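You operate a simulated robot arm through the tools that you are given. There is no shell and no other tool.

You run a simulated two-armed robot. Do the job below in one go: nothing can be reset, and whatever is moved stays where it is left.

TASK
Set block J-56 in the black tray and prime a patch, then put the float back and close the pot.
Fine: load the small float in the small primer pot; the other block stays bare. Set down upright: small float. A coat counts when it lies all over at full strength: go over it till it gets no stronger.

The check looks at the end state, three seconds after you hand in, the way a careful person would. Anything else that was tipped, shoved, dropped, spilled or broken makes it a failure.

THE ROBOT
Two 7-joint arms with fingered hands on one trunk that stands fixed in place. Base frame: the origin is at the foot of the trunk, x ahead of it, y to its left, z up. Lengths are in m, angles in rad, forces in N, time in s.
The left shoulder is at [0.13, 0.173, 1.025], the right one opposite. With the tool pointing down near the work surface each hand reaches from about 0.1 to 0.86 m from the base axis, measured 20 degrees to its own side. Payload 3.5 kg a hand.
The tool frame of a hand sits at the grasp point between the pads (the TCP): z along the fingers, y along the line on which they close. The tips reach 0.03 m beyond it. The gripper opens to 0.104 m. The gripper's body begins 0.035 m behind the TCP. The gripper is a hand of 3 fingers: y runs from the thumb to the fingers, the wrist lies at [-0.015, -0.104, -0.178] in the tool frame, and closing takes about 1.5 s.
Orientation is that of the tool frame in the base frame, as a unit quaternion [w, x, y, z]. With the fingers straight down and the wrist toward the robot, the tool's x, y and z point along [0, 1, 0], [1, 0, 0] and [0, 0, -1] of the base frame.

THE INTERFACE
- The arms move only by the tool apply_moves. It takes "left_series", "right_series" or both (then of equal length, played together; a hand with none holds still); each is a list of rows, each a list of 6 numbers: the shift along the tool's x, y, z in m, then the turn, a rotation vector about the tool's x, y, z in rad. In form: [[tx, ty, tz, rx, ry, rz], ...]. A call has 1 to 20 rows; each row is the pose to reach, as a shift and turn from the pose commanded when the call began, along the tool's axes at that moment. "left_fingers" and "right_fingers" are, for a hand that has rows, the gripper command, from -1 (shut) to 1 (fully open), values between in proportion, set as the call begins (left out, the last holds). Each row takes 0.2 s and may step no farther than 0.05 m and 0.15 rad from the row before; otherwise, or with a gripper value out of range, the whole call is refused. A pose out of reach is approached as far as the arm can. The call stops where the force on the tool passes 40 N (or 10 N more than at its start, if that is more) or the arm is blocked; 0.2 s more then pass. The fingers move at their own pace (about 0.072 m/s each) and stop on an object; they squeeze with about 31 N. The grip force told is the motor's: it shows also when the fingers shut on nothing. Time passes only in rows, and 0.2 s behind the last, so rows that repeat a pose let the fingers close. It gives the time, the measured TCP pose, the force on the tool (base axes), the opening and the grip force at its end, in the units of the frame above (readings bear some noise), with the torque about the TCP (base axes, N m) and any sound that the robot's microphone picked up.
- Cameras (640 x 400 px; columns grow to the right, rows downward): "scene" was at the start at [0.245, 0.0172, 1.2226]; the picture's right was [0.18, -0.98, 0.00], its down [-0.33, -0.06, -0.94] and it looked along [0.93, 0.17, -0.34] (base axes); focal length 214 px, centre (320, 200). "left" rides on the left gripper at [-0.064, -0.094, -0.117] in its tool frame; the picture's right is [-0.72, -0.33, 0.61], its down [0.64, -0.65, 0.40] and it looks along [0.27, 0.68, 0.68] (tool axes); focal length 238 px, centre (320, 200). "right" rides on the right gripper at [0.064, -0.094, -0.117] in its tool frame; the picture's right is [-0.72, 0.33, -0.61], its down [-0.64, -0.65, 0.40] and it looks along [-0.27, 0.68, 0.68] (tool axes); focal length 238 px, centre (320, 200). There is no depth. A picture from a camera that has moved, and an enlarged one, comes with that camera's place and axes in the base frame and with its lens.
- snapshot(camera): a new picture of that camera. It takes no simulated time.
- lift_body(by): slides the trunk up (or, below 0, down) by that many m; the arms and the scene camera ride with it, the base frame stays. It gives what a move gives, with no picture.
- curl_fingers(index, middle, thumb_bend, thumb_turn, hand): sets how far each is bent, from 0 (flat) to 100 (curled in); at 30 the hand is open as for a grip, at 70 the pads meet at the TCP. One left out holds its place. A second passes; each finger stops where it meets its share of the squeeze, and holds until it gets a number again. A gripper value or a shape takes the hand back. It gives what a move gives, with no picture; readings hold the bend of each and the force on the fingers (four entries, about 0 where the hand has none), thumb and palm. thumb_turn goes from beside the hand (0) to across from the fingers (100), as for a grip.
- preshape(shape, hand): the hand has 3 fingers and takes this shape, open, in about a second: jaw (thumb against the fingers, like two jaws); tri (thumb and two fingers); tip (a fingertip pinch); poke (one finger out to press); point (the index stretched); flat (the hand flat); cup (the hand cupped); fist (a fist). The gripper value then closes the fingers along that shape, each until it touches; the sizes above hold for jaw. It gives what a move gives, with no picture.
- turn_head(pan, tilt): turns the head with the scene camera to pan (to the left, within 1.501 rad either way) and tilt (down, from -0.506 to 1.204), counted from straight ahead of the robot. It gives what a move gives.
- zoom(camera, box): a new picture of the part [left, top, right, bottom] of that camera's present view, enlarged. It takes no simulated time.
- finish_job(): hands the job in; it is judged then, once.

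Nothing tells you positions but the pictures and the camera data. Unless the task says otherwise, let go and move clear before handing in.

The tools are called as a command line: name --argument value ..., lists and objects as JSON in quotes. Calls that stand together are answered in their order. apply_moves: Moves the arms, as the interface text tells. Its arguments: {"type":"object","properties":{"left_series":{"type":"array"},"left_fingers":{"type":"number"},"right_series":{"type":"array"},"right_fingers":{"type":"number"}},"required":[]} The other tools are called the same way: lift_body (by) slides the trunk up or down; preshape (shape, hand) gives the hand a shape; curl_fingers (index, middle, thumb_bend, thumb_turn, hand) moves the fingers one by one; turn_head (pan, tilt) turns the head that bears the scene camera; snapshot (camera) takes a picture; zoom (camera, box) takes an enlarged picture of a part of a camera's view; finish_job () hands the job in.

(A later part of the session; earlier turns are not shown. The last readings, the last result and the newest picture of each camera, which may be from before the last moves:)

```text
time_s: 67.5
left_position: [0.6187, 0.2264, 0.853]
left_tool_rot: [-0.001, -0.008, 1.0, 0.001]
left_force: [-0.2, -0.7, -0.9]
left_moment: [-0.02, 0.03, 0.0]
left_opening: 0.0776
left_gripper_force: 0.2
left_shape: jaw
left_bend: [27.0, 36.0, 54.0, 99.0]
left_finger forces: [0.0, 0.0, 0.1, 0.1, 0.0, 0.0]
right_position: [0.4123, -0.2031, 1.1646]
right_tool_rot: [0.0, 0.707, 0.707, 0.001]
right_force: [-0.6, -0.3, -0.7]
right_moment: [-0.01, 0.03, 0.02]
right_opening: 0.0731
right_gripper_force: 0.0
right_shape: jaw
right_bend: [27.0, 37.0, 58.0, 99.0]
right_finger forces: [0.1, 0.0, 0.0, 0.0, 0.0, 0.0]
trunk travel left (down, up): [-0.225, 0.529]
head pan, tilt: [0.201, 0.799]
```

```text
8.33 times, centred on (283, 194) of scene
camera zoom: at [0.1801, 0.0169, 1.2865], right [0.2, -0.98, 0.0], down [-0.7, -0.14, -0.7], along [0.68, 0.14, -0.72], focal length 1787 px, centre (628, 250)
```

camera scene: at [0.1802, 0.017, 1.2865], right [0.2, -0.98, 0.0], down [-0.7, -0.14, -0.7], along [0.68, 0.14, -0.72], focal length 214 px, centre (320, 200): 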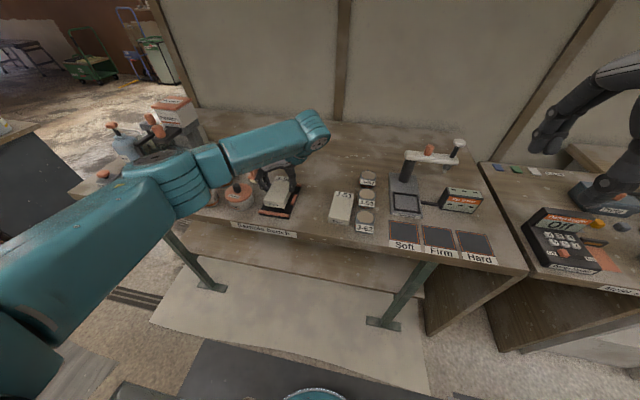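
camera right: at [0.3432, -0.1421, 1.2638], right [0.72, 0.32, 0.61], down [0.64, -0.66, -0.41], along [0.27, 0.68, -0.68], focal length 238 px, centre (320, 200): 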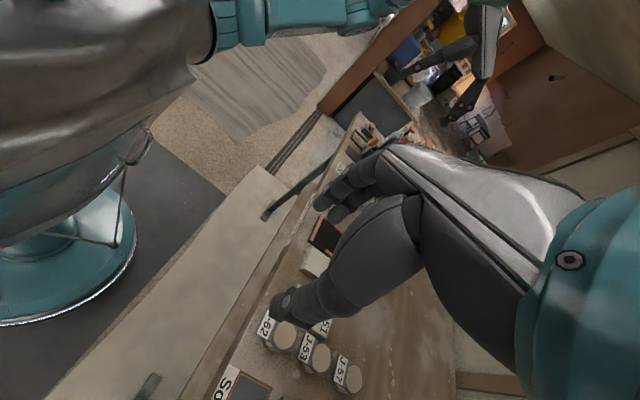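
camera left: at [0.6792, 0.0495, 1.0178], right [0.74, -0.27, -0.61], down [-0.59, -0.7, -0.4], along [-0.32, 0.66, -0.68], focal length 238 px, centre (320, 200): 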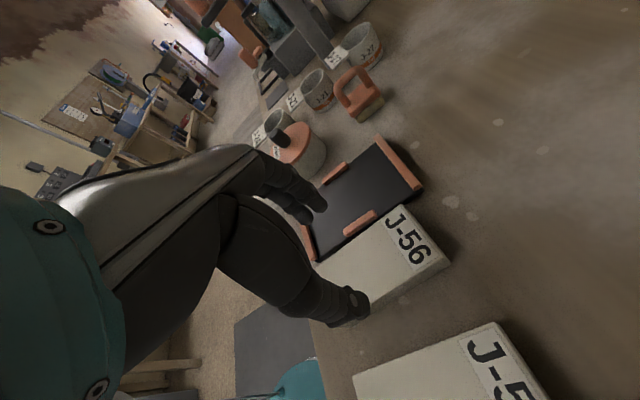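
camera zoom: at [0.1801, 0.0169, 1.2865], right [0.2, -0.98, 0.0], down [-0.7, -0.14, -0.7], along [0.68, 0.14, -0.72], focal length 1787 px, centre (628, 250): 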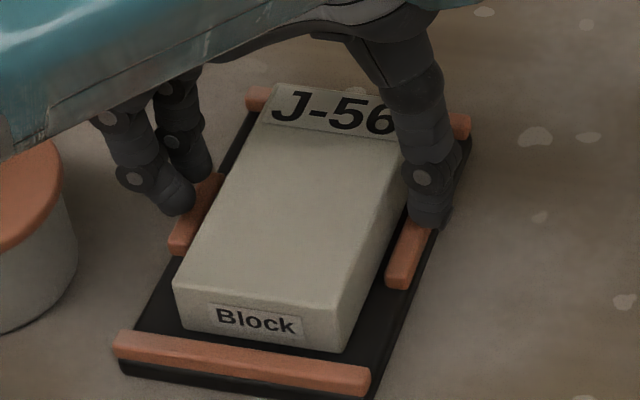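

The block sits inside the tray rims. I'll rise clear and move above the pot's knob (≈[0.576, 0.341], lid top ≈0.85), then check alignment.

apply_moves --left_series '[[0, 0, -0.03, 0, 0, 0], [0, 0, -0.06, 0, 0, 0], [0, 0, -0.09, 0, 0, 0], [0.0137, 0.038, -0.1, 0, 0, 0], [0.0274, 0.077, -0.1, 0, 0, 0], [0.041, 0.115, -0.1, 0, 0, 0.016], [0.041, 0.115, -0.1, 0, 0, 0.016]]' --left_fingers 0.1

snapshot --camera "scene"

snapshot --camera "left"

```text
time_s: 69.1
left_position: [0.5734, 0.3422, 0.9544]
left_tool_rot: [-0.001, 0.001, 1.0, 0.0]
left_force: [0.4, 0.1, -0.1]
left_moment: [0.02, 0.02, 0.01]
left_opening: 0.0575
left_gripper_force: 0.0
left_shape: jaw
left_bend: [74.0, 42.0, 67.0, 100.0]
left_finger forces: [0.0, 0.0, 0.0, 0.1, 0.1, 0.0]
right_position: [0.4112, -0.2033, 1.1652]
right_tool_rot: [-0.001, 0.707, 0.707, 0.001]
right_force: [-0.4, 0.1, 0.1]
right_moment: [-0.02, -0.02, 0.01]
right_opening: 0.0728
right_gripper_force: 0.1
right_shape: jaw
right_bend: [27.0, 37.0, 58.0, 99.0]
right_finger forces: [0.0, 0.0, 0.0, 0.0, 0.1, 0.1]
trunk travel left (down, up): [-0.225, 0.529]
head pan, tilt: [0.201, 0.799]
```

```text
taken
camera scene: at [0.1802, 0.0168, 1.2864], right [0.2, -0.98, 0.0], down [-0.7, -0.14, -0.7], along [0.68, 0.14, -0.72], focal length 214 px, centre (320, 200)
```

scene: 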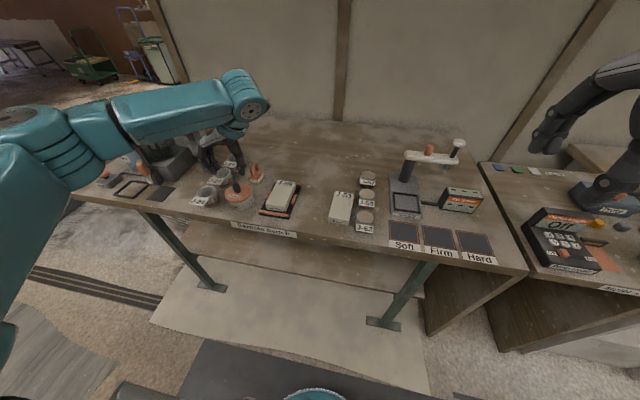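

```text
taken
camera left: at [0.6372, 0.2471, 1.071], right [0.72, -0.33, -0.61], down [-0.64, -0.65, -0.4], along [-0.27, 0.68, -0.68], focal length 238 px, centre (320, 200)
```

left: 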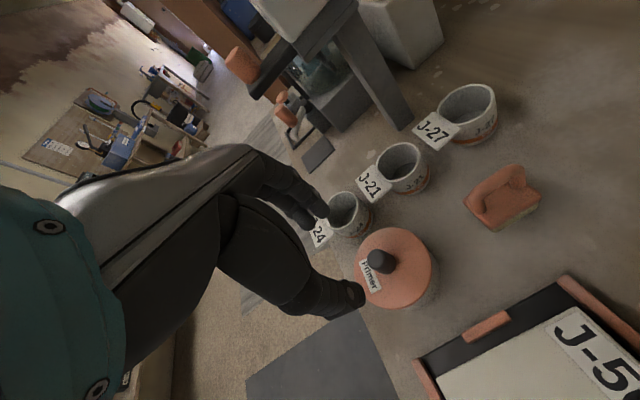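

The block looks good in the tray. One finger reports a different bend at this opening, so I'll zoom to see the finger layout before gripping the knob.

zoom --camera "scene" --box '[190, 110, 310, 220]'

zoom --camera "left" --box '[230, 140, 450, 330]'

```text
3.64 times, centred on (250, 165) of scene
camera zoom: at [0.1802, 0.0168, 1.2864], right [0.2, -0.98, 0.0], down [-0.7, -0.14, -0.7], along [0.68, 0.14, -0.72], focal length 780 px, centre (574, 327)
```

zoom: 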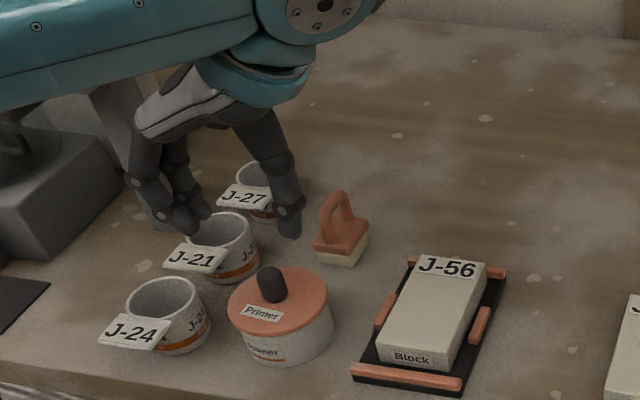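

```text
2.11 times, centred on (340, 235) of left
camera zoom: at [0.6372, 0.2471, 1.071], right [0.72, -0.33, -0.61], down [-0.64, -0.65, -0.4], along [-0.27, 0.68, -0.68], focal length 502 px, centre (278, 126)
```

zoom: 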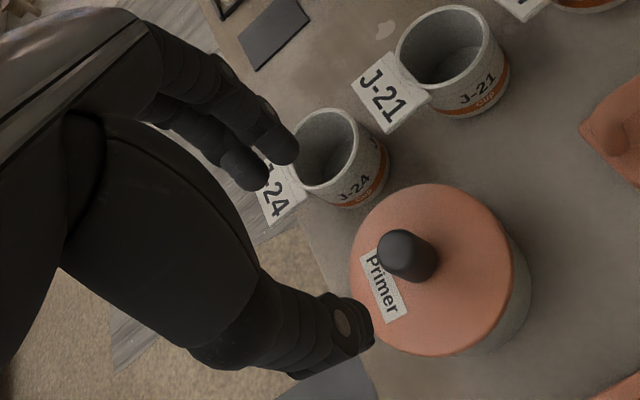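

The fingers match the expected geometry (thumb tip within 1 px). I'll zoom tighter on the lid and knob from the scene camera for the grip point.

zoom --camera "scene" --box '[222, 172, 270, 214]'

zoom --camera "scene" --box '[240, 150, 270, 190]'

```text
9.52 times, centred on (246, 193) of scene
camera zoom: at [0.1802, 0.0168, 1.2864], right [0.2, -0.98, 0.0], down [-0.7, -0.14, -0.7], along [0.68, 0.14, -0.72], focal length 2043 px, centre (1025, 267)
```

zoom: 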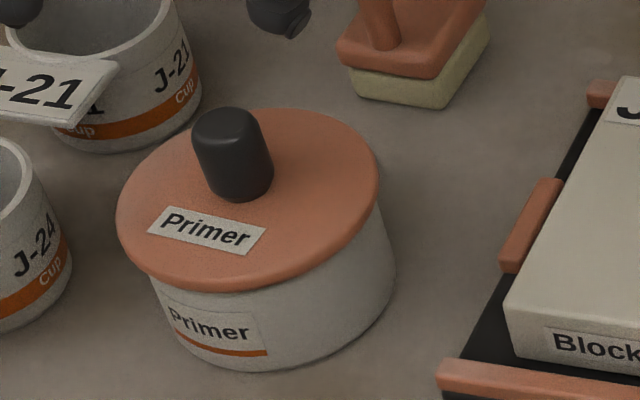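

```text
10.00 times, centred on (255, 170) of scene
camera zoom: at [0.1802, 0.0168, 1.2864], right [0.2, -0.98, 0.0], down [-0.7, -0.14, -0.7], along [0.68, 0.14, -0.72], focal length 2145 px, centre (970, 500)
```

zoom: 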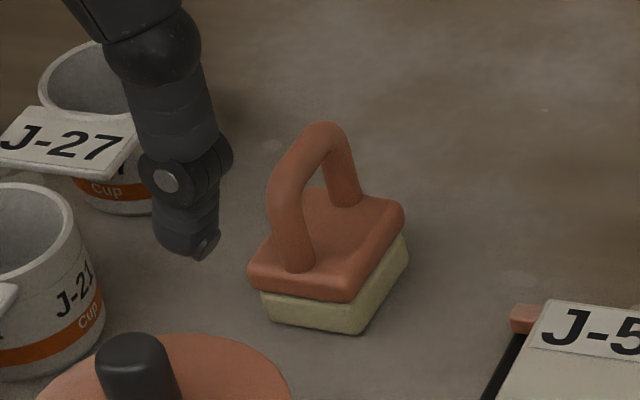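

Refined: pot/knob centre ≈[0.5855, 0.3455], knob from z≈0.847 to 0.871. I'll align and descend so the tips straddle the knob just above the lid.

apply_moves --left_series '[[-0.012, 0.0033, 0, 0, 0, 0], [-0.012, 0.0033, 0.025, 0, 0, 0], [-0.012, 0.0033, 0.045, 0, 0, 0], [-0.012, 0.0033, 0.06, 0, 0, 0], [-0.012, 0.0033, 0.068, 0, 0, 0], [-0.012, 0.0033, 0.071, 0, 0, 0], [-0.012, 0.0033, 0.071, 0, 0, 0]]'

zoom --camera "scene" --box '[212, 160, 272, 214]'

zoom --camera "left" --box '[250, 140, 450, 320]'

```text
time_s: 70.7
left_position: [0.5879, 0.345, 0.8818]
left_tool_rot: [0.0, 0.001, 1.0, 0.0]
left_force: [0.4, 0.4, -0.1]
left_moment: [-0.01, -0.01, 0.03]
left_opening: 0.0575
left_gripper_force: 0.1
left_shape: jaw
left_bend: [74.0, 42.0, 67.0, 100.0]
left_finger forces: [0.0, 0.1, 0.1, 0.0, 0.0, 0.0]
right_position: [0.4115, -0.2032, 1.1646]
right_tool_rot: [0.0, 0.707, 0.708, 0.001]
right_force: [0.4, -0.5, -0.5]
right_moment: [0.02, -0.02, 0.0]
right_opening: 0.0727
right_gripper_force: 0.1
right_shape: jaw
right_bend: [27.0, 37.0, 58.0, 99.0]
right_finger forces: [0.0, 0.0, 0.1, 0.0, 0.1, 0.1]
trunk travel left (down, up): [-0.225, 0.529]
head pan, tilt: [0.201, 0.799]
```

```text
7.41 times, centred on (242, 187) of scene
camera zoom: at [0.18, 0.0169, 1.2865], right [0.2, -0.98, 0.0], down [-0.7, -0.14, -0.7], along [0.68, 0.14, -0.72], focal length 1589 px, centre (898, 296)
```

zoom: 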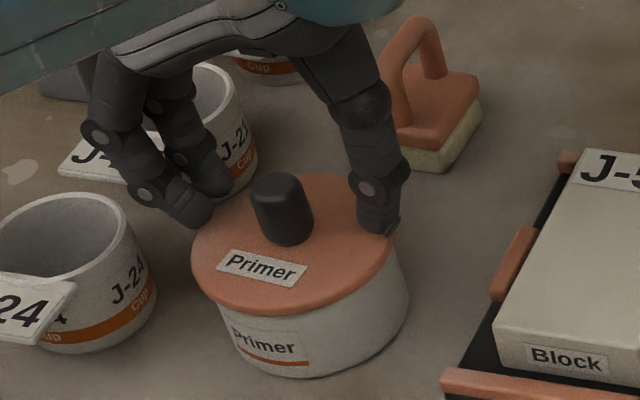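

```text
2.22 times, centred on (350, 230) of left
camera zoom: at [0.6526, 0.2493, 0.9983], right [0.72, -0.33, -0.61], down [-0.64, -0.65, -0.4], along [-0.27, 0.68, -0.68], focal length 530 px, centre (253, 133)
```

zoom: 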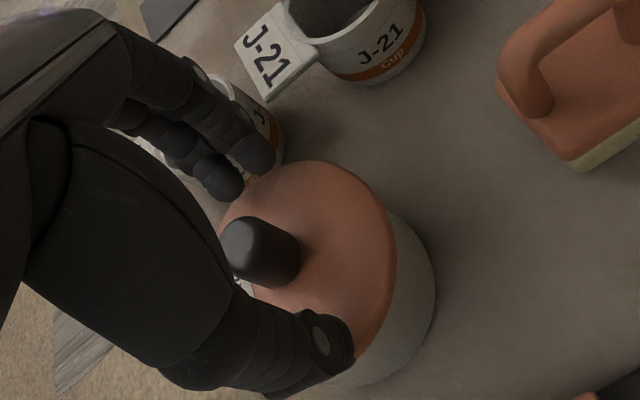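

The knob lies centred between fingers and thumb. I'll nudge 2 mm, then close on it.

apply_moves --left_series '[[0.002, 0, 0.002, 0, 0, 0], [0.002, 0, 0.002, 0, 0, 0], [0.002, 0, 0.002, 0, 0, 0], [0.002, 0, 0.002, 0, 0, 0], [0.002, 0, 0.002, 0, 0, 0], [0.002, 0, 0.002, 0, 0, 0], [0.002, 0, 0.002, 0, 0, 0], [0.002, 0, 0.002, 0, 0, 0]]' --left_fingers -1

zoom --camera "scene" --box '[212, 160, 272, 214]'

zoom --camera "left" --box '[250, 140, 450, 320]'

```text
time_s: 72.5
left_position: [0.5865, 0.3438, 0.8805]
left_tool_rot: [0.0, 0.0, 1.0, 0.0]
left_force: [0.3, 1.3, 3.1]
left_moment: [0.09, 0.1, -0.02]
left_opening: 0.0102
left_gripper_force: 30.7
left_shape: jaw
left_bend: [72.0, 61.0, 75.0, 100.0]
left_finger forces: [0.1, 21.8, 0.1, 0.1, 24.6, 0.0]
right_position: [0.4126, -0.2023, 1.165]
right_tool_rot: [0.001, 0.706, 0.708, 0.001]
right_force: [-0.3, 0.1, 0.1]
right_moment: [0.01, -0.03, 0.0]
right_opening: 0.0727
right_gripper_force: 0.1
right_shape: jaw
right_bend: [27.0, 37.0, 58.0, 99.0]
right_finger forces: [0.1, 0.1, 0.0, 0.0, 0.1, 0.0]
trunk travel left (down, up): [-0.225, 0.529]
head pan, tilt: [0.201, 0.799]
heard: snap
```

```text
7.41 times, centred on (242, 187) of scene
camera zoom: at [0.1798, 0.0167, 1.2865], right [0.2, -0.98, 0.0], down [-0.7, -0.14, -0.7], along [0.68, 0.14, -0.72], focal length 1589 px, centre (898, 296)
```

zoom: 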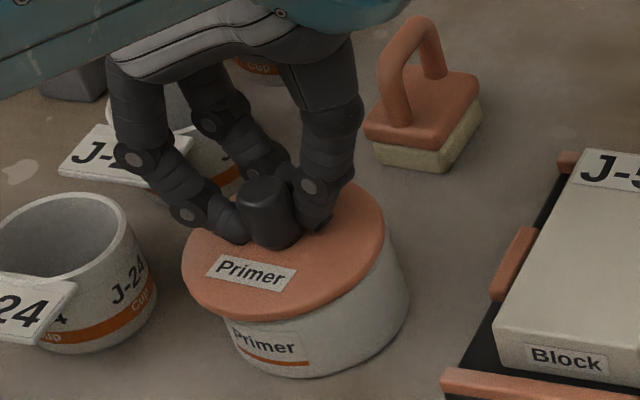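

```text
2.22 times, centred on (350, 230) of left
camera zoom: at [0.6506, 0.2487, 0.9971], right [0.72, -0.33, -0.61], down [-0.64, -0.65, -0.4], along [-0.27, 0.68, -0.68], focal length 530 px, centre (253, 133)
```

zoom: 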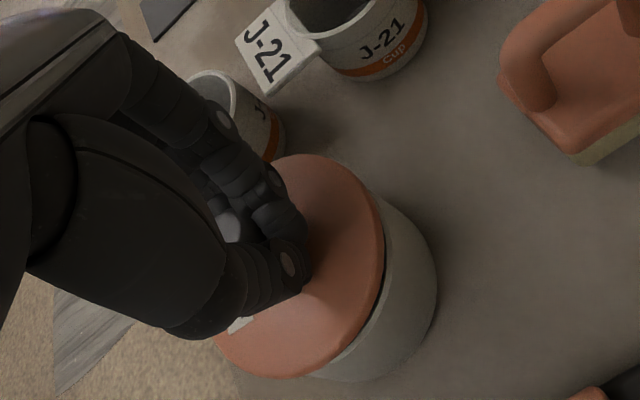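

I heard a snap — the lid likely popped loose from its fit — and the knob is pinched mainly between one finger and the thumb. I'll lift very slightly and look at whether it is secure.

apply_moves --left_series '[[0, 0, -0.003, 0, 0, 0], [0, 0, -0.006, 0, 0, 0], [0, 0, -0.01, 0, 0, 0], [0, 0, -0.01, 0, 0, 0]]'

zoom --camera "scene" --box '[212, 160, 272, 214]'

zoom --camera "left" --box '[250, 140, 450, 320]'

```text
time_s: 73.5
left_position: [0.5866, 0.3449, 0.8909]
left_tool_rot: [0.001, 0.001, 1.0, 0.001]
left_force: [-0.6, -0.7, -0.1]
left_moment: [-0.02, 0.01, 0.0]
left_opening: 0.0099
left_gripper_force: 30.7
left_shape: jaw
left_bend: [72.0, 61.0, 76.0, 100.0]
left_finger forces: [0.2, 15.7, 0.0, 0.0, 26.4, 0.0]
right_position: [0.4129, -0.2037, 1.1646]
right_tool_rot: [0.0, 0.707, 0.708, 0.001]
right_force: [0.5, 0.2, -0.9]
right_moment: [0.01, 0.01, -0.01]
right_opening: 0.0727
right_gripper_force: 0.0
right_shape: jaw
right_bend: [27.0, 37.0, 58.0, 99.0]
right_finger forces: [0.0, 0.0, 0.0, 0.0, 0.1, 0.1]
trunk travel left (down, up): [-0.225, 0.529]
head pan, tilt: [0.201, 0.799]
```

```text
7.41 times, centred on (242, 187) of scene
camera zoom: at [0.1801, 0.0169, 1.2865], right [0.2, -0.98, 0.0], down [-0.7, -0.14, -0.7], along [0.68, 0.14, -0.72], focal length 1589 px, centre (898, 296)
```

zoom: 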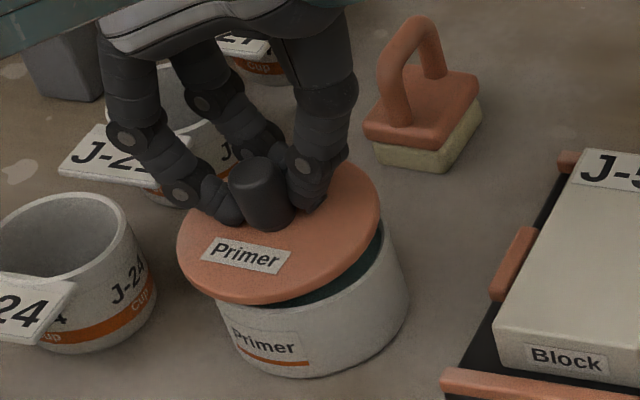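

```text
2.22 times, centred on (350, 230) of left
camera zoom: at [0.6516, 0.2486, 1.0066], right [0.72, -0.33, -0.61], down [-0.64, -0.65, -0.4], along [-0.27, 0.68, -0.68], focal length 530 px, centre (253, 133)
```

zoom: 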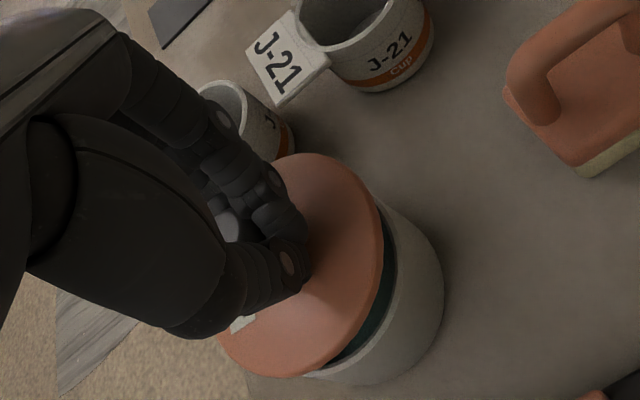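

The lid comes up cleanly, held by the knob; green primer is visible inside. I'll lift it high and carry it to the empty spot where J-56 stood.

apply_moves --left_series '[[0, 0, -0.015, 0, 0, 0], [0, 0, -0.03, 0, 0, 0], [0, 0, -0.045, 0, 0, 0], [0, 0, -0.06, 0, 0, 0], [0, 0, -0.06, 0, 0, 0]]'

zoom --camera "scene" --box '[202, 140, 272, 214]'

snapshot --camera "left"

```text
time_s: 74.7
left_position: [0.5859, 0.3449, 0.9496]
left_tool_rot: [0.0, 0.001, 1.0, 0.0]
left_force: [-0.7, 0.4, -0.6]
left_moment: [0.0, -0.01, 0.01]
left_opening: 0.0098
left_gripper_force: 31.0
left_shape: jaw
left_bend: [72.0, 61.0, 76.0, 100.0]
left_finger forces: [0.1, 15.4, 0.0, 0.0, 26.7, 0.1]
right_position: [0.413, -0.2032, 1.1647]
right_tool_rot: [0.0, 0.707, 0.708, 0.002]
right_force: [0.5, 0.5, 0.7]
right_moment: [-0.04, 0.02, 0.02]
right_opening: 0.0728
right_gripper_force: 0.0
right_shape: jaw
right_bend: [27.0, 37.0, 58.0, 99.0]
right_finger forces: [0.0, 0.1, 0.0, 0.1, 0.0, 0.0]
trunk travel left (down, up): [-0.225, 0.529]
head pan, tilt: [0.201, 0.799]
```

```text
5.41 times, centred on (237, 177) of scene
camera zoom: at [0.1802, 0.0169, 1.2864], right [0.2, -0.98, 0.0], down [-0.7, -0.14, -0.7], along [0.68, 0.14, -0.72], focal length 1159 px, centre (769, 324)
```

zoom: 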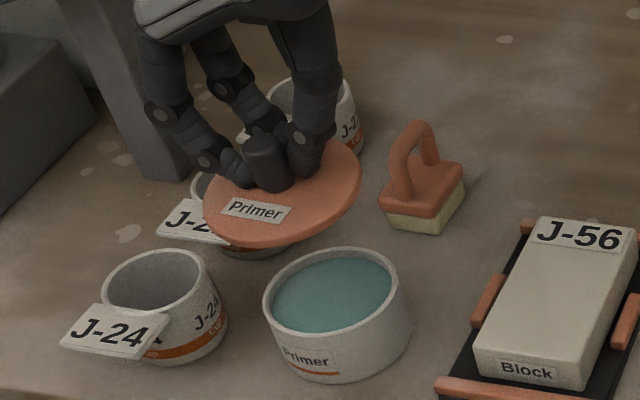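

```text
taken
camera left: at [0.6505, 0.2489, 1.0654], right [0.72, -0.33, -0.61], down [-0.64, -0.65, -0.4], along [-0.27, 0.68, -0.68], focal length 238 px, centre (320, 200)
```

left: 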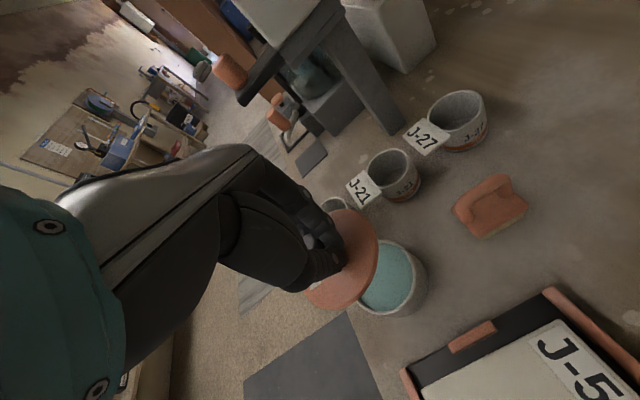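

The lid is off and level; the primer surface is a bit below the rim. Carrying the lid over to the free spot right of the tray.

apply_moves --left_series '[[-0.0064, -0.0447, 0, 0, 0, 0], [-0.0128, -0.0894, 0, 0, 0, 0], [-0.0192, -0.134, 0, 0, 0, 0], [-0.0256, -0.179, 0, 0, 0, 0], [-0.032, -0.2234, 0, 0, 0, 0], [-0.032, -0.2234, 0.03, 0, 0, 0], [-0.032, -0.2234, 0.06, 0, 0, 0], [-0.032, -0.2234, 0.06, 0, 0, 0]]'

snapshot --camera "scene"

zoom --camera "scene" --box '[260, 150, 360, 230]'

zoom --camera "left" --box '[230, 140, 480, 340]'

```text
time_s: 76.5
left_position: [0.6177, 0.1224, 0.8895]
left_tool_rot: [0.0, 0.002, 1.0, 0.0]
left_force: [-0.1, 0.2, -1.0]
left_moment: [0.01, 0.03, 0.02]
left_opening: 0.0099
left_gripper_force: 30.8
left_shape: jaw
left_bend: [72.0, 61.0, 76.0, 100.0]
left_finger forces: [0.0, 15.6, 0.1, 0.0, 26.9, 0.0]
right_position: [0.4113, -0.2031, 1.1648]
right_tool_rot: [0.0, 0.706, 0.708, 0.001]
right_force: [0.1, -0.6, 0.2]
right_moment: [0.01, 0.0, -0.03]
right_opening: 0.0728
right_gripper_force: 0.0
right_shape: jaw
right_bend: [27.0, 37.0, 58.0, 99.0]
right_finger forces: [0.0, 0.0, 0.1, 0.0, 0.1, 0.0]
trunk travel left (down, up): [-0.225, 0.529]
head pan, tilt: [0.201, 0.799]
```

```text
taken
camera scene: at [0.18, 0.0168, 1.2865], right [0.2, -0.98, 0.0], down [-0.7, -0.14, -0.7], along [0.68, 0.14, -0.72], focal length 214 px, centre (320, 200)
```

scene: 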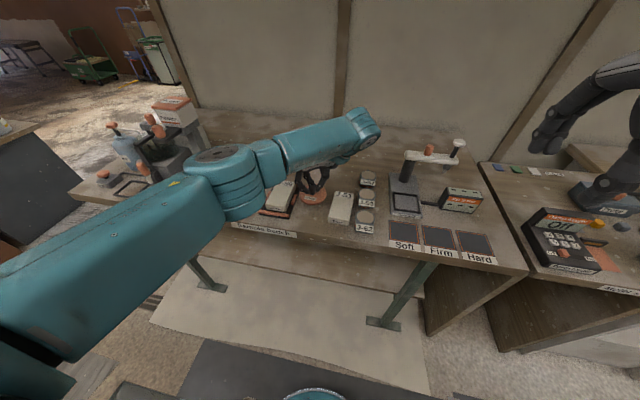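

```text
5.00 times, centred on (310, 190) of scene
camera zoom: at [0.18, 0.0168, 1.2865], right [0.2, -0.98, 0.0], down [-0.7, -0.14, -0.7], along [0.68, 0.14, -0.72], focal length 1072 px, centre (370, 250)
```

zoom: 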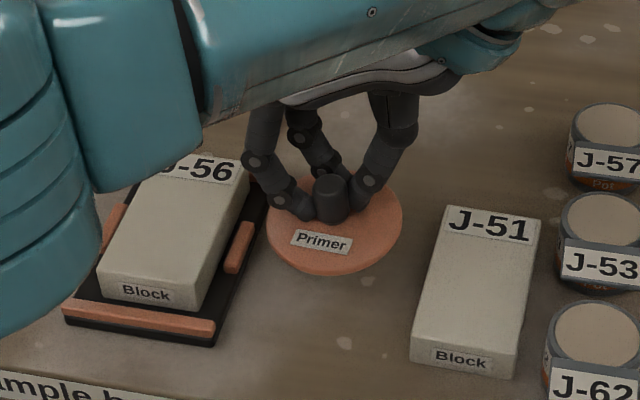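

```text
2.00 times, centred on (355, 240) of left
camera zoom: at [0.6819, 0.0262, 1.0057], right [0.72, -0.33, -0.61], down [-0.64, -0.65, -0.4], along [-0.27, 0.68, -0.68], focal length 477 px, centre (250, 120)
```

zoom: 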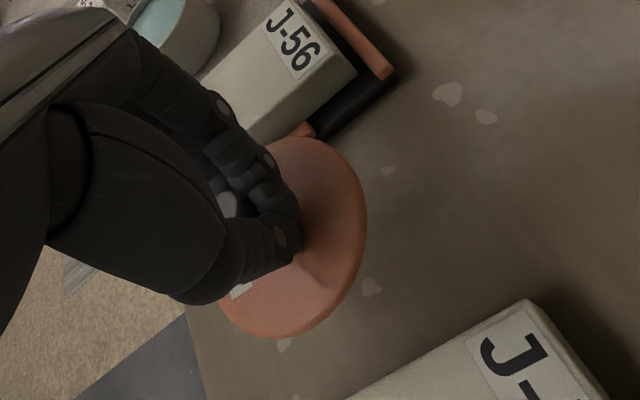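

The lid hangs centred between the tray and J-51. Lowering it gently to the bench.

apply_moves --left_series '[[0, 0, 0.015, 0, 0, 0], [0, 0, 0.03, 0, 0, 0], [0, 0, 0.035, 0, 0, 0], [0, 0, 0.038, 0, 0, 0], [0, 0, 0.041, 0, 0, 0], [0, 0, 0.041, 0, 0, 0]]'

zoom --camera "scene" --box '[270, 160, 350, 224]'

```text
time_s: 77.9
left_position: [0.6188, 0.1204, 0.8473]
left_tool_rot: [-0.001, 0.001, 1.0, 0.0]
left_force: [0.3, 0.4, -1.0]
left_moment: [0.04, -0.01, 0.01]
left_opening: 0.01
left_gripper_force: 30.8
left_shape: jaw
left_bend: [72.0, 61.0, 76.0, 100.0]
left_finger forces: [0.0, 15.6, 0.0, 0.0, 27.0, 0.1]
right_position: [0.4119, -0.2035, 1.1642]
right_tool_rot: [0.0, 0.706, 0.708, 0.001]
right_force: [0.2, -0.1, 1.0]
right_moment: [0.0, 0.01, -0.02]
right_opening: 0.0729
right_gripper_force: 0.0
right_shape: jaw
right_bend: [27.0, 37.0, 58.0, 99.0]
right_finger forces: [0.0, 0.0, 0.1, 0.1, 0.1, 0.0]
trunk travel left (down, up): [-0.225, 0.529]
head pan, tilt: [0.201, 0.799]
```

```text
6.25 times, centred on (310, 192) of scene
camera zoom: at [0.1801, 0.0169, 1.2865], right [0.2, -0.98, 0.0], down [-0.7, -0.14, -0.7], along [0.68, 0.14, -0.72], focal length 1340 px, centre (382, 250)
```

zoom: 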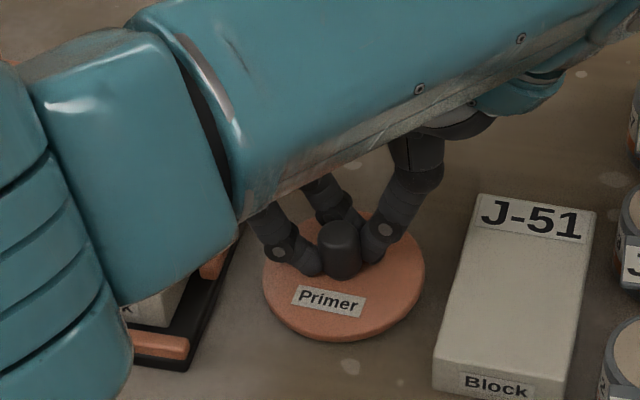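

apply_moves --left_series '[[0, 0, 0.002, 0, 0, 0], [0, 0, 0.004, 0, 0, 0], [0, 0, 0.006, 0, 0, 0], [0, 0, 0.006, 0, 0, 0]]'

```text
time_s: 78.9
left_position: [0.6162, 0.1209, 0.8424]
left_tool_rot: [0.001, 0.0, 1.0, -0.001]
left_force: [0.0, -0.6, 0.5]
left_moment: [0.05, 0.02, -0.01]
left_opening: 0.0103
left_gripper_force: 30.9
left_shape: jaw
left_bend: [72.0, 61.0, 76.0, 100.0]
left_finger forces: [0.1, 16.8, 0.0, 0.1, 26.9, 0.1]
right_position: [0.4131, -0.2028, 1.1658]
right_tool_rot: [0.0, 0.707, 0.708, 0.001]
right_force: [-1.0, -0.5, -0.2]
right_moment: [0.01, -0.01, -0.02]
right_opening: 0.0729
right_gripper_force: 0.0
right_shape: jaw
right_bend: [27.0, 37.0, 58.0, 99.0]
right_finger forces: [0.0, 0.0, 0.0, 0.1, 0.0, 0.1]
trunk travel left (down, up): [-0.225, 0.529]
head pan, tilt: [0.201, 0.799]
```

apply_moves --left_series '[[0, 0, 0.0015, 0, 0, 0], [0, 0, 0.003, 0, 0, 0], [0, 0, 0.003, 0, 0, 0]]'

zoom --camera "scene" --box '[270, 160, 350, 224]'

zoom --camera "left" --box '[230, 140, 480, 340]'

```text
time_s: 79.7
left_position: [0.6191, 0.1208, 0.8414]
left_tool_rot: [0.001, 0.001, 1.0, 0.0]
left_force: [2.0, -1.7, 6.9]
left_moment: [0.16, 0.15, -0.03]
left_opening: 0.0106
left_gripper_force: 31.3
left_shape: jaw
left_bend: [72.0, 61.0, 76.0, 100.0]
left_finger forces: [0.2, 23.3, 0.0, 0.0, 27.4, 0.1]
right_position: [0.4126, -0.2025, 1.1657]
right_tool_rot: [0.0, 0.707, 0.708, 0.001]
right_force: [0.3, 0.4, -0.1]
right_moment: [0.0, 0.0, 0.02]
right_opening: 0.0727
right_gripper_force: 0.0
right_shape: jaw
right_bend: [27.0, 37.0, 58.0, 99.0]
right_finger forces: [0.1, 0.1, 0.1, 0.0, 0.0, 0.0]
trunk travel left (down, up): [-0.225, 0.529]
head pan, tilt: [0.201, 0.799]
```

```text
6.25 times, centred on (310, 192) of scene
camera zoom: at [0.1796, 0.0166, 1.2866], right [0.2, -0.98, 0.0], down [-0.7, -0.14, -0.7], along [0.68, 0.14, -0.72], focal length 1340 px, centre (382, 250)
```

zoom: 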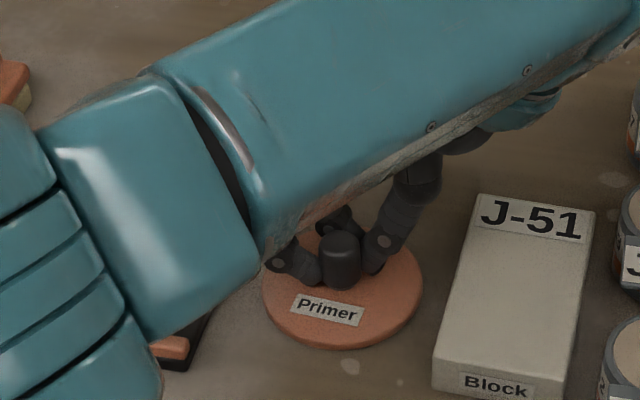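

```text
2.00 times, centred on (355, 240) of left
camera zoom: at [0.6821, 0.0249, 0.9569], right [0.72, -0.33, -0.61], down [-0.64, -0.65, -0.41], along [-0.27, 0.68, -0.68], focal length 477 px, centre (250, 120)
```

zoom: 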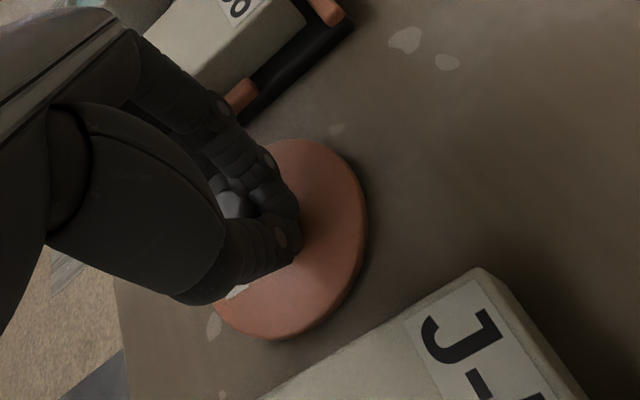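

Contact confirmed with ~7 N. Releasing the knob with a modest opening and rising straight up.

apply_moves --left_series '[[0, 0, -0.001, 0, 0, 0], [0, 0, -0.001, 0, 0, 0], [0, 0, -0.001, 0, 0, 0], [0, 0, -0.001, 0, 0, 0], [0, 0, -0.001, 0, 0, 0]]' --left_fingers -0.05

zoom --camera "left" --box '[230, 140, 480, 340]'

zoom --camera "scene" --box '[270, 160, 350, 224]'

```text
time_s: 80.9
left_position: [0.6178, 0.1209, 0.8398]
left_tool_rot: [0.0, 0.001, 1.0, -0.001]
left_force: [0.2, 0.2, 0.4]
left_moment: [0.03, -0.02, -0.01]
left_opening: 0.0491
left_gripper_force: 0.1
left_shape: jaw
left_bend: [74.0, 46.0, 71.0, 100.0]
left_finger forces: [0.1, 0.0, 0.0, 0.1, 0.0, 0.0]
right_position: [0.4124, -0.2028, 1.1648]
right_tool_rot: [0.0, 0.706, 0.708, 0.002]
right_force: [0.6, 0.5, 0.3]
right_moment: [0.0, 0.0, -0.02]
right_opening: 0.0728
right_gripper_force: 0.1
right_shape: jaw
right_bend: [27.0, 37.0, 58.0, 99.0]
right_finger forces: [0.0, 0.0, 0.0, 0.0, 0.0, 0.0]
trunk travel left (down, up): [-0.225, 0.529]
head pan, tilt: [0.201, 0.799]
```

```text
2.00 times, centred on (355, 240) of left
camera zoom: at [0.6824, 0.0245, 0.957], right [0.72, -0.33, -0.61], down [-0.64, -0.65, -0.4], along [-0.27, 0.68, -0.68], focal length 477 px, centre (250, 120)
```

zoom: 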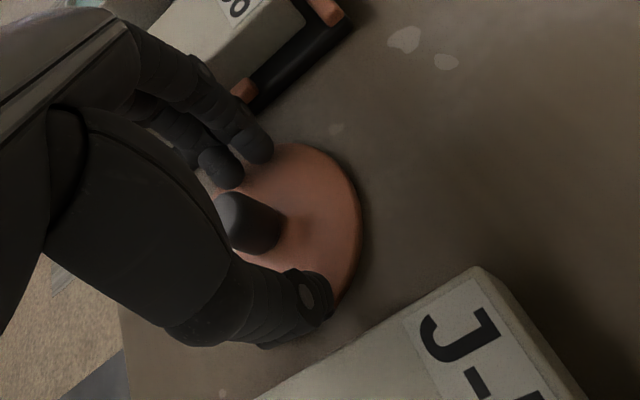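

```text
6.25 times, centred on (310, 192) of scene
camera zoom: at [0.1801, 0.0169, 1.2865], right [0.2, -0.98, 0.0], down [-0.7, -0.14, -0.7], along [0.68, 0.14, -0.72], focal length 1340 px, centre (382, 250)
```

zoom: 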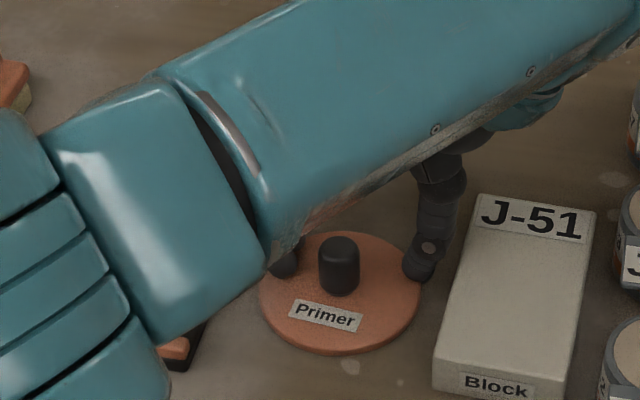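

The lid stands on the bench. Next is the float at ≈[0.70, 0.347], handle along x, bar top ≈0.865. I'll rise, move to a good transfer pose, and lower the trunk for the reach.

apply_moves --left_series '[[0, 0, -0.03, 0, 0, 0], [0, 0, -0.07, 0, 0, 0], [0, 0, -0.11, 0, 0, 0], [0, 0.03, -0.15, 0, 0, 0], [0, 0.06, -0.19, 0, 0, 0], [0, 0.09, -0.23, 0, 0, 0], [0, 0.12, -0.27, 0, 0, 0], [0, 0.13, -0.31, 0, 0, 0]]'

zoom --camera "scene" --box '[200, 140, 360, 230]'

lift_body --by -0.15

snapshot --camera "scene"

```text
time_s: 82.7
left_position: [0.6134, 0.2541, 1.1494]
left_tool_rot: [0.0, 0.001, 1.0, -0.001]
left_force: [-1.4, 0.8, 0.2]
left_moment: [-0.02, 0.03, 0.01]
left_opening: 0.0491
left_gripper_force: 0.0
left_shape: jaw
left_bend: [74.0, 46.0, 71.0, 100.0]
left_finger forces: [0.1, 0.1, 0.0, 0.0, 0.0, 0.0]
right_position: [0.4115, -0.2025, 1.1655]
right_tool_rot: [0.0, 0.707, 0.708, 0.001]
right_force: [0.3, -0.4, 0.0]
right_moment: [-0.01, 0.0, 0.01]
right_opening: 0.0728
right_gripper_force: 0.0
right_shape: jaw
right_bend: [27.0, 37.0, 58.0, 99.0]
right_finger forces: [0.1, 0.1, 0.1, 0.0, 0.0, 0.1]
trunk travel left (down, up): [-0.225, 0.529]
head pan, tilt: [0.201, 0.799]
```

```text
4.00 times, centred on (280, 185) of scene
camera zoom: at [0.1796, 0.0165, 1.2866], right [0.2, -0.98, 0.0], down [-0.7, -0.14, -0.7], along [0.68, 0.14, -0.72], focal length 858 px, centre (480, 260)
```

zoom: 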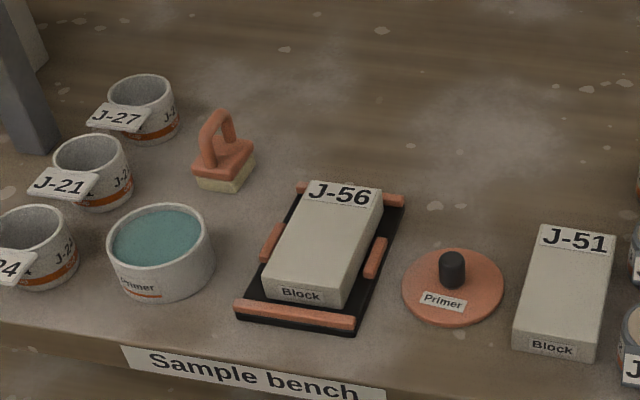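

```text
time_s: 84.4
left_position: [0.6175, 0.2509, 1.0012]
left_tool_rot: [-0.001, 0.001, 1.0, 0.0]
left_force: [0.4, 1.2, 0.0]
left_moment: [0.03, -0.01, 0.02]
left_opening: 0.049
left_gripper_force: 0.1
left_shape: jaw
left_bend: [74.0, 46.0, 71.0, 100.0]
left_finger forces: [0.1, 0.1, 0.0, 0.1, 0.0, 0.0]
right_position: [0.4107, -0.2032, 1.0157]
right_tool_rot: [0.0, 0.706, 0.708, 0.0]
right_force: [0.9, 0.1, 0.3]
right_moment: [-0.01, -0.01, 0.03]
right_opening: 0.0728
right_gripper_force: 0.0
right_shape: jaw
right_bend: [27.0, 37.0, 58.0, 99.0]
right_finger forces: [0.1, 0.0, 0.1, 0.0, 0.0, 0.1]
trunk travel left (down, up): [-0.075, 0.679]
head pan, tilt: [0.201, 0.799]
```

```text
taken
camera scene: at [0.2612, 0.0169, 1.1293], right [0.2, -0.98, 0.0], down [-0.7, -0.14, -0.7], along [0.68, 0.14, -0.72], focal length 214 px, centre (320, 200)
```

scene: 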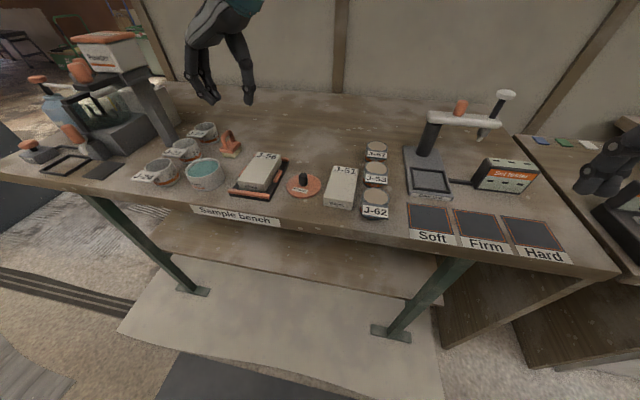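

Good clear view. I'll zoom on float, pot and block from here to refine their coordinates.

zoom --camera "scene" --box '[206, 118, 256, 168]'

zoom --camera "scene" --box '[176, 148, 236, 198]'

zoom --camera "scene" --box '[224, 142, 334, 212]'

zoom --camera "left" --box '[310, 100, 500, 280]'

```text
8.00 times, centred on (231, 143) of scene
camera zoom: at [0.2612, 0.0169, 1.1293], right [0.2, -0.98, 0.0], down [-0.7, -0.14, -0.7], along [0.68, 0.14, -0.72], focal length 1716 px, centre (1032, 656)
```

zoom: 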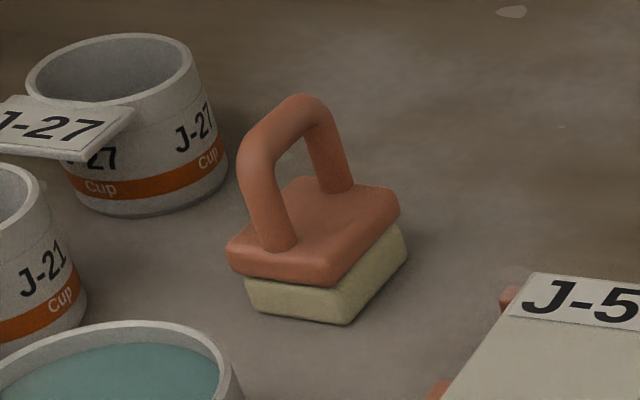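

```text
8.00 times, centred on (206, 173) of scene
camera zoom: at [0.2612, 0.0169, 1.1293], right [0.2, -0.98, 0.0], down [-0.7, -0.14, -0.7], along [0.68, 0.14, -0.72], focal length 1716 px, centre (1232, 416)
```

zoom: 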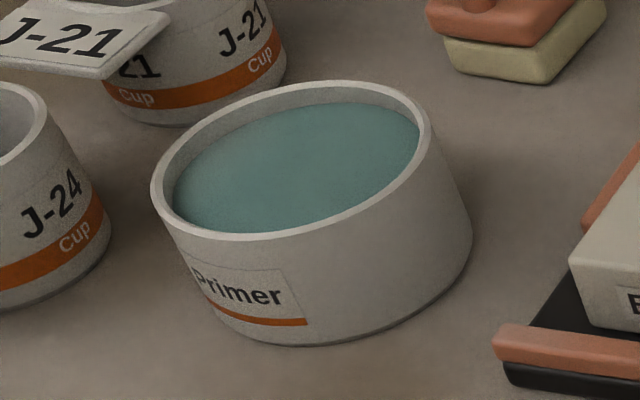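

```text
5.71 times, centred on (279, 177) of scene
camera zoom: at [0.2612, 0.0169, 1.1293], right [0.2, -0.98, 0.0], down [-0.7, -0.14, -0.7], along [0.68, 0.14, -0.72], focal length 1226 px, centre (554, 331)
```

zoom: 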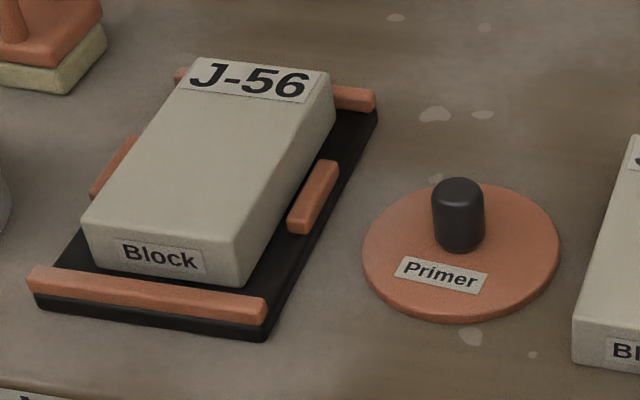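

```text
2.22 times, centred on (405, 190) of left
camera zoom: at [0.6818, 0.1547, 1.1179], right [0.72, -0.33, -0.61], down [-0.64, -0.65, -0.4], along [-0.27, 0.68, -0.68], focal length 530 px, centre (131, 222)
```

zoom: 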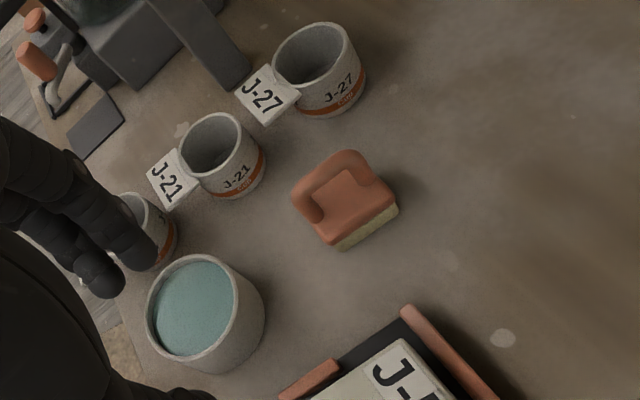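

Refined: float handle centre ≈[0.7015, 0.349], bar centre z≈0.861; pot centre ≈[0.585, 0.346], rim ≈0.839, primer ≈0.834. Moving above the float handle.

apply_moves --left_series '[[-0.021, 0.0245, 0.018, 0, 0, 0], [-0.042, 0.049, 0.036, 0, 0, 0], [-0.063, 0.0735, 0.054, 0, 0, 0], [-0.084, 0.098, 0.071, 0, 0, 0], [-0.084, 0.098, 0.071, 0, 0, 0]]' --left_fingers -0.1

snapshot --camera "scene"

zoom --camera "left" --box '[240, 140, 440, 320]'

```text
time_s: 85.6
left_position: [0.6993, 0.3523, 0.9305]
left_tool_rot: [0.0, 0.001, 1.0, 0.0]
left_force: [0.6, 0.4, 0.5]
left_moment: [0.01, 0.0, 0.03]
left_opening: 0.0472
left_gripper_force: 0.0
left_shape: jaw
left_bend: [74.0, 47.0, 71.0, 100.0]
left_finger forces: [0.0, 0.1, 0.1, 0.0, 0.0, 0.0]
right_position: [0.411, -0.2025, 1.0143]
right_tool_rot: [0.0, 0.706, 0.708, 0.0]
right_force: [-0.4, -0.6, -0.4]
right_moment: [0.01, 0.0, 0.02]
right_opening: 0.0727
right_gripper_force: 0.0
right_shape: jaw
right_bend: [27.0, 37.0, 58.0, 99.0]
right_finger forces: [0.1, 0.0, 0.0, 0.0, 0.0, 0.1]
trunk travel left (down, up): [-0.075, 0.679]
head pan, tilt: [0.201, 0.799]
```

```text
taken
camera scene: at [0.2617, 0.017, 1.129], right [0.2, -0.98, 0.0], down [-0.7, -0.14, -0.7], along [0.68, 0.14, -0.72], focal length 214 px, centre (320, 200)
```

scene: 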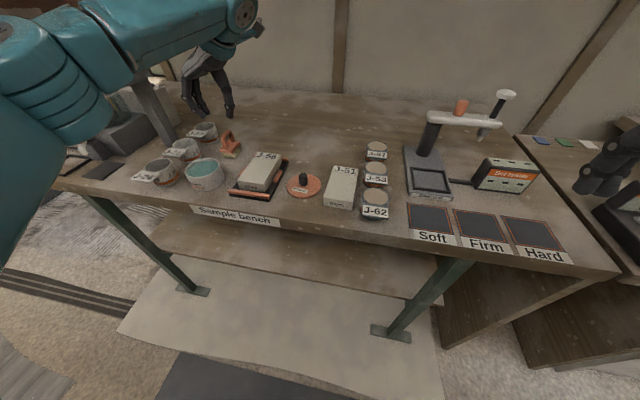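

```text
2.22 times, centred on (340, 230) of left
camera zoom: at [0.7638, 0.2561, 1.0463], right [0.72, -0.33, -0.61], down [-0.64, -0.65, -0.4], along [-0.27, 0.68, -0.68], focal length 530 px, centre (276, 133)
```

zoom: 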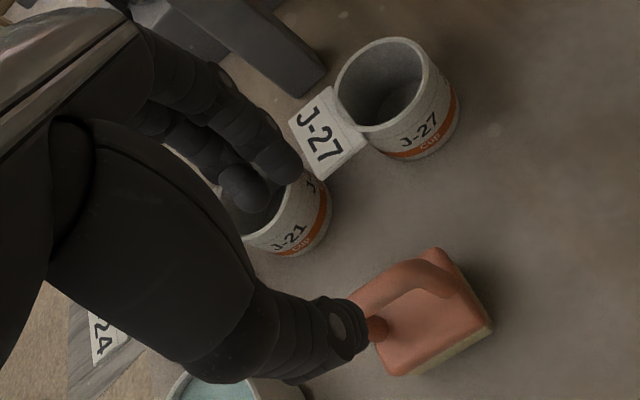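

Above the float with reach to spare. Aligning and descending to just above the handle bar to check straddle.

apply_moves --left_series '[[-0.002, -0.003, 0.01, 0, 0, 0], [-0.002, -0.003, 0.02, 0, 0, 0], [-0.002, -0.003, 0.03, 0, 0, 0], [-0.002, -0.003, 0.03, 0, 0, 0]]'

zoom --camera "scene" --box '[190, 100, 260, 164]'

zoom --camera "left" --box '[240, 140, 440, 320]'

```text
time_s: 86.6
left_position: [0.7026, 0.3456, 0.9002]
left_tool_rot: [0.0, 0.0, 1.0, 0.0]
left_force: [0.2, -0.4, 0.3]
left_moment: [0.02, 0.0, -0.04]
left_opening: 0.0471
left_gripper_force: 0.1
left_shape: jaw
left_bend: [74.0, 47.0, 71.0, 100.0]
left_finger forces: [0.1, 0.0, 0.0, 0.0, 0.1, 0.1]
right_position: [0.4119, -0.202, 1.0147]
right_tool_rot: [0.0, 0.706, 0.709, 0.001]
right_force: [0.9, -0.4, -0.1]
right_moment: [0.02, 0.01, 0.02]
right_opening: 0.073
right_gripper_force: 0.1
right_shape: jaw
right_bend: [27.0, 37.0, 58.0, 99.0]
right_finger forces: [0.1, 0.0, 0.1, 0.0, 0.1, 0.1]
trunk travel left (down, up): [-0.075, 0.679]
head pan, tilt: [0.201, 0.799]
```

```text
6.25 times, centred on (225, 132) of scene
camera zoom: at [0.2618, 0.0169, 1.129], right [0.2, -0.98, 0.0], down [-0.7, -0.14, -0.7], along [0.68, 0.14, -0.72], focal length 1340 px, centre (914, 625)
```

zoom: 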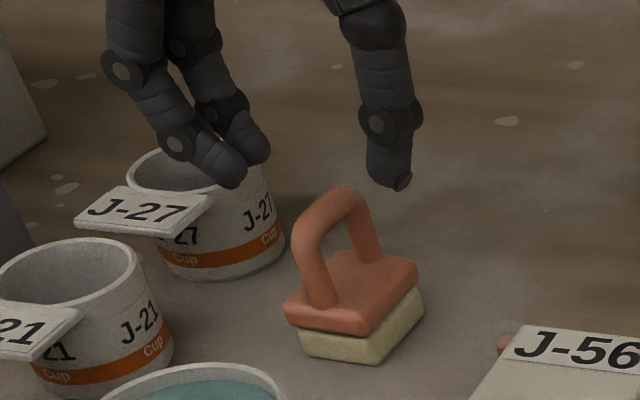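

```text
2.22 times, centred on (340, 230) of left
camera zoom: at [0.7668, 0.2507, 1.0164], right [0.72, -0.33, -0.61], down [-0.64, -0.65, -0.4], along [-0.27, 0.68, -0.68], focal length 530 px, centre (276, 133)
```

zoom: 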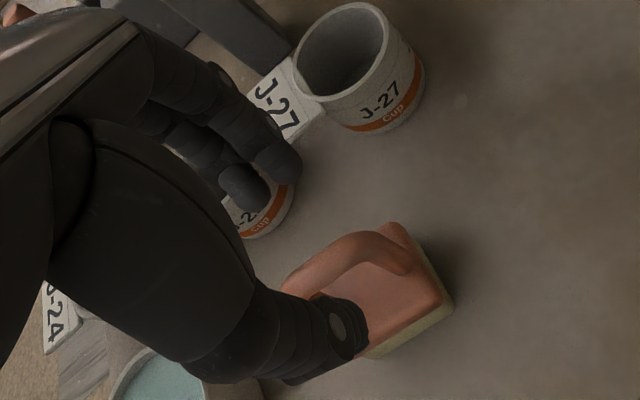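

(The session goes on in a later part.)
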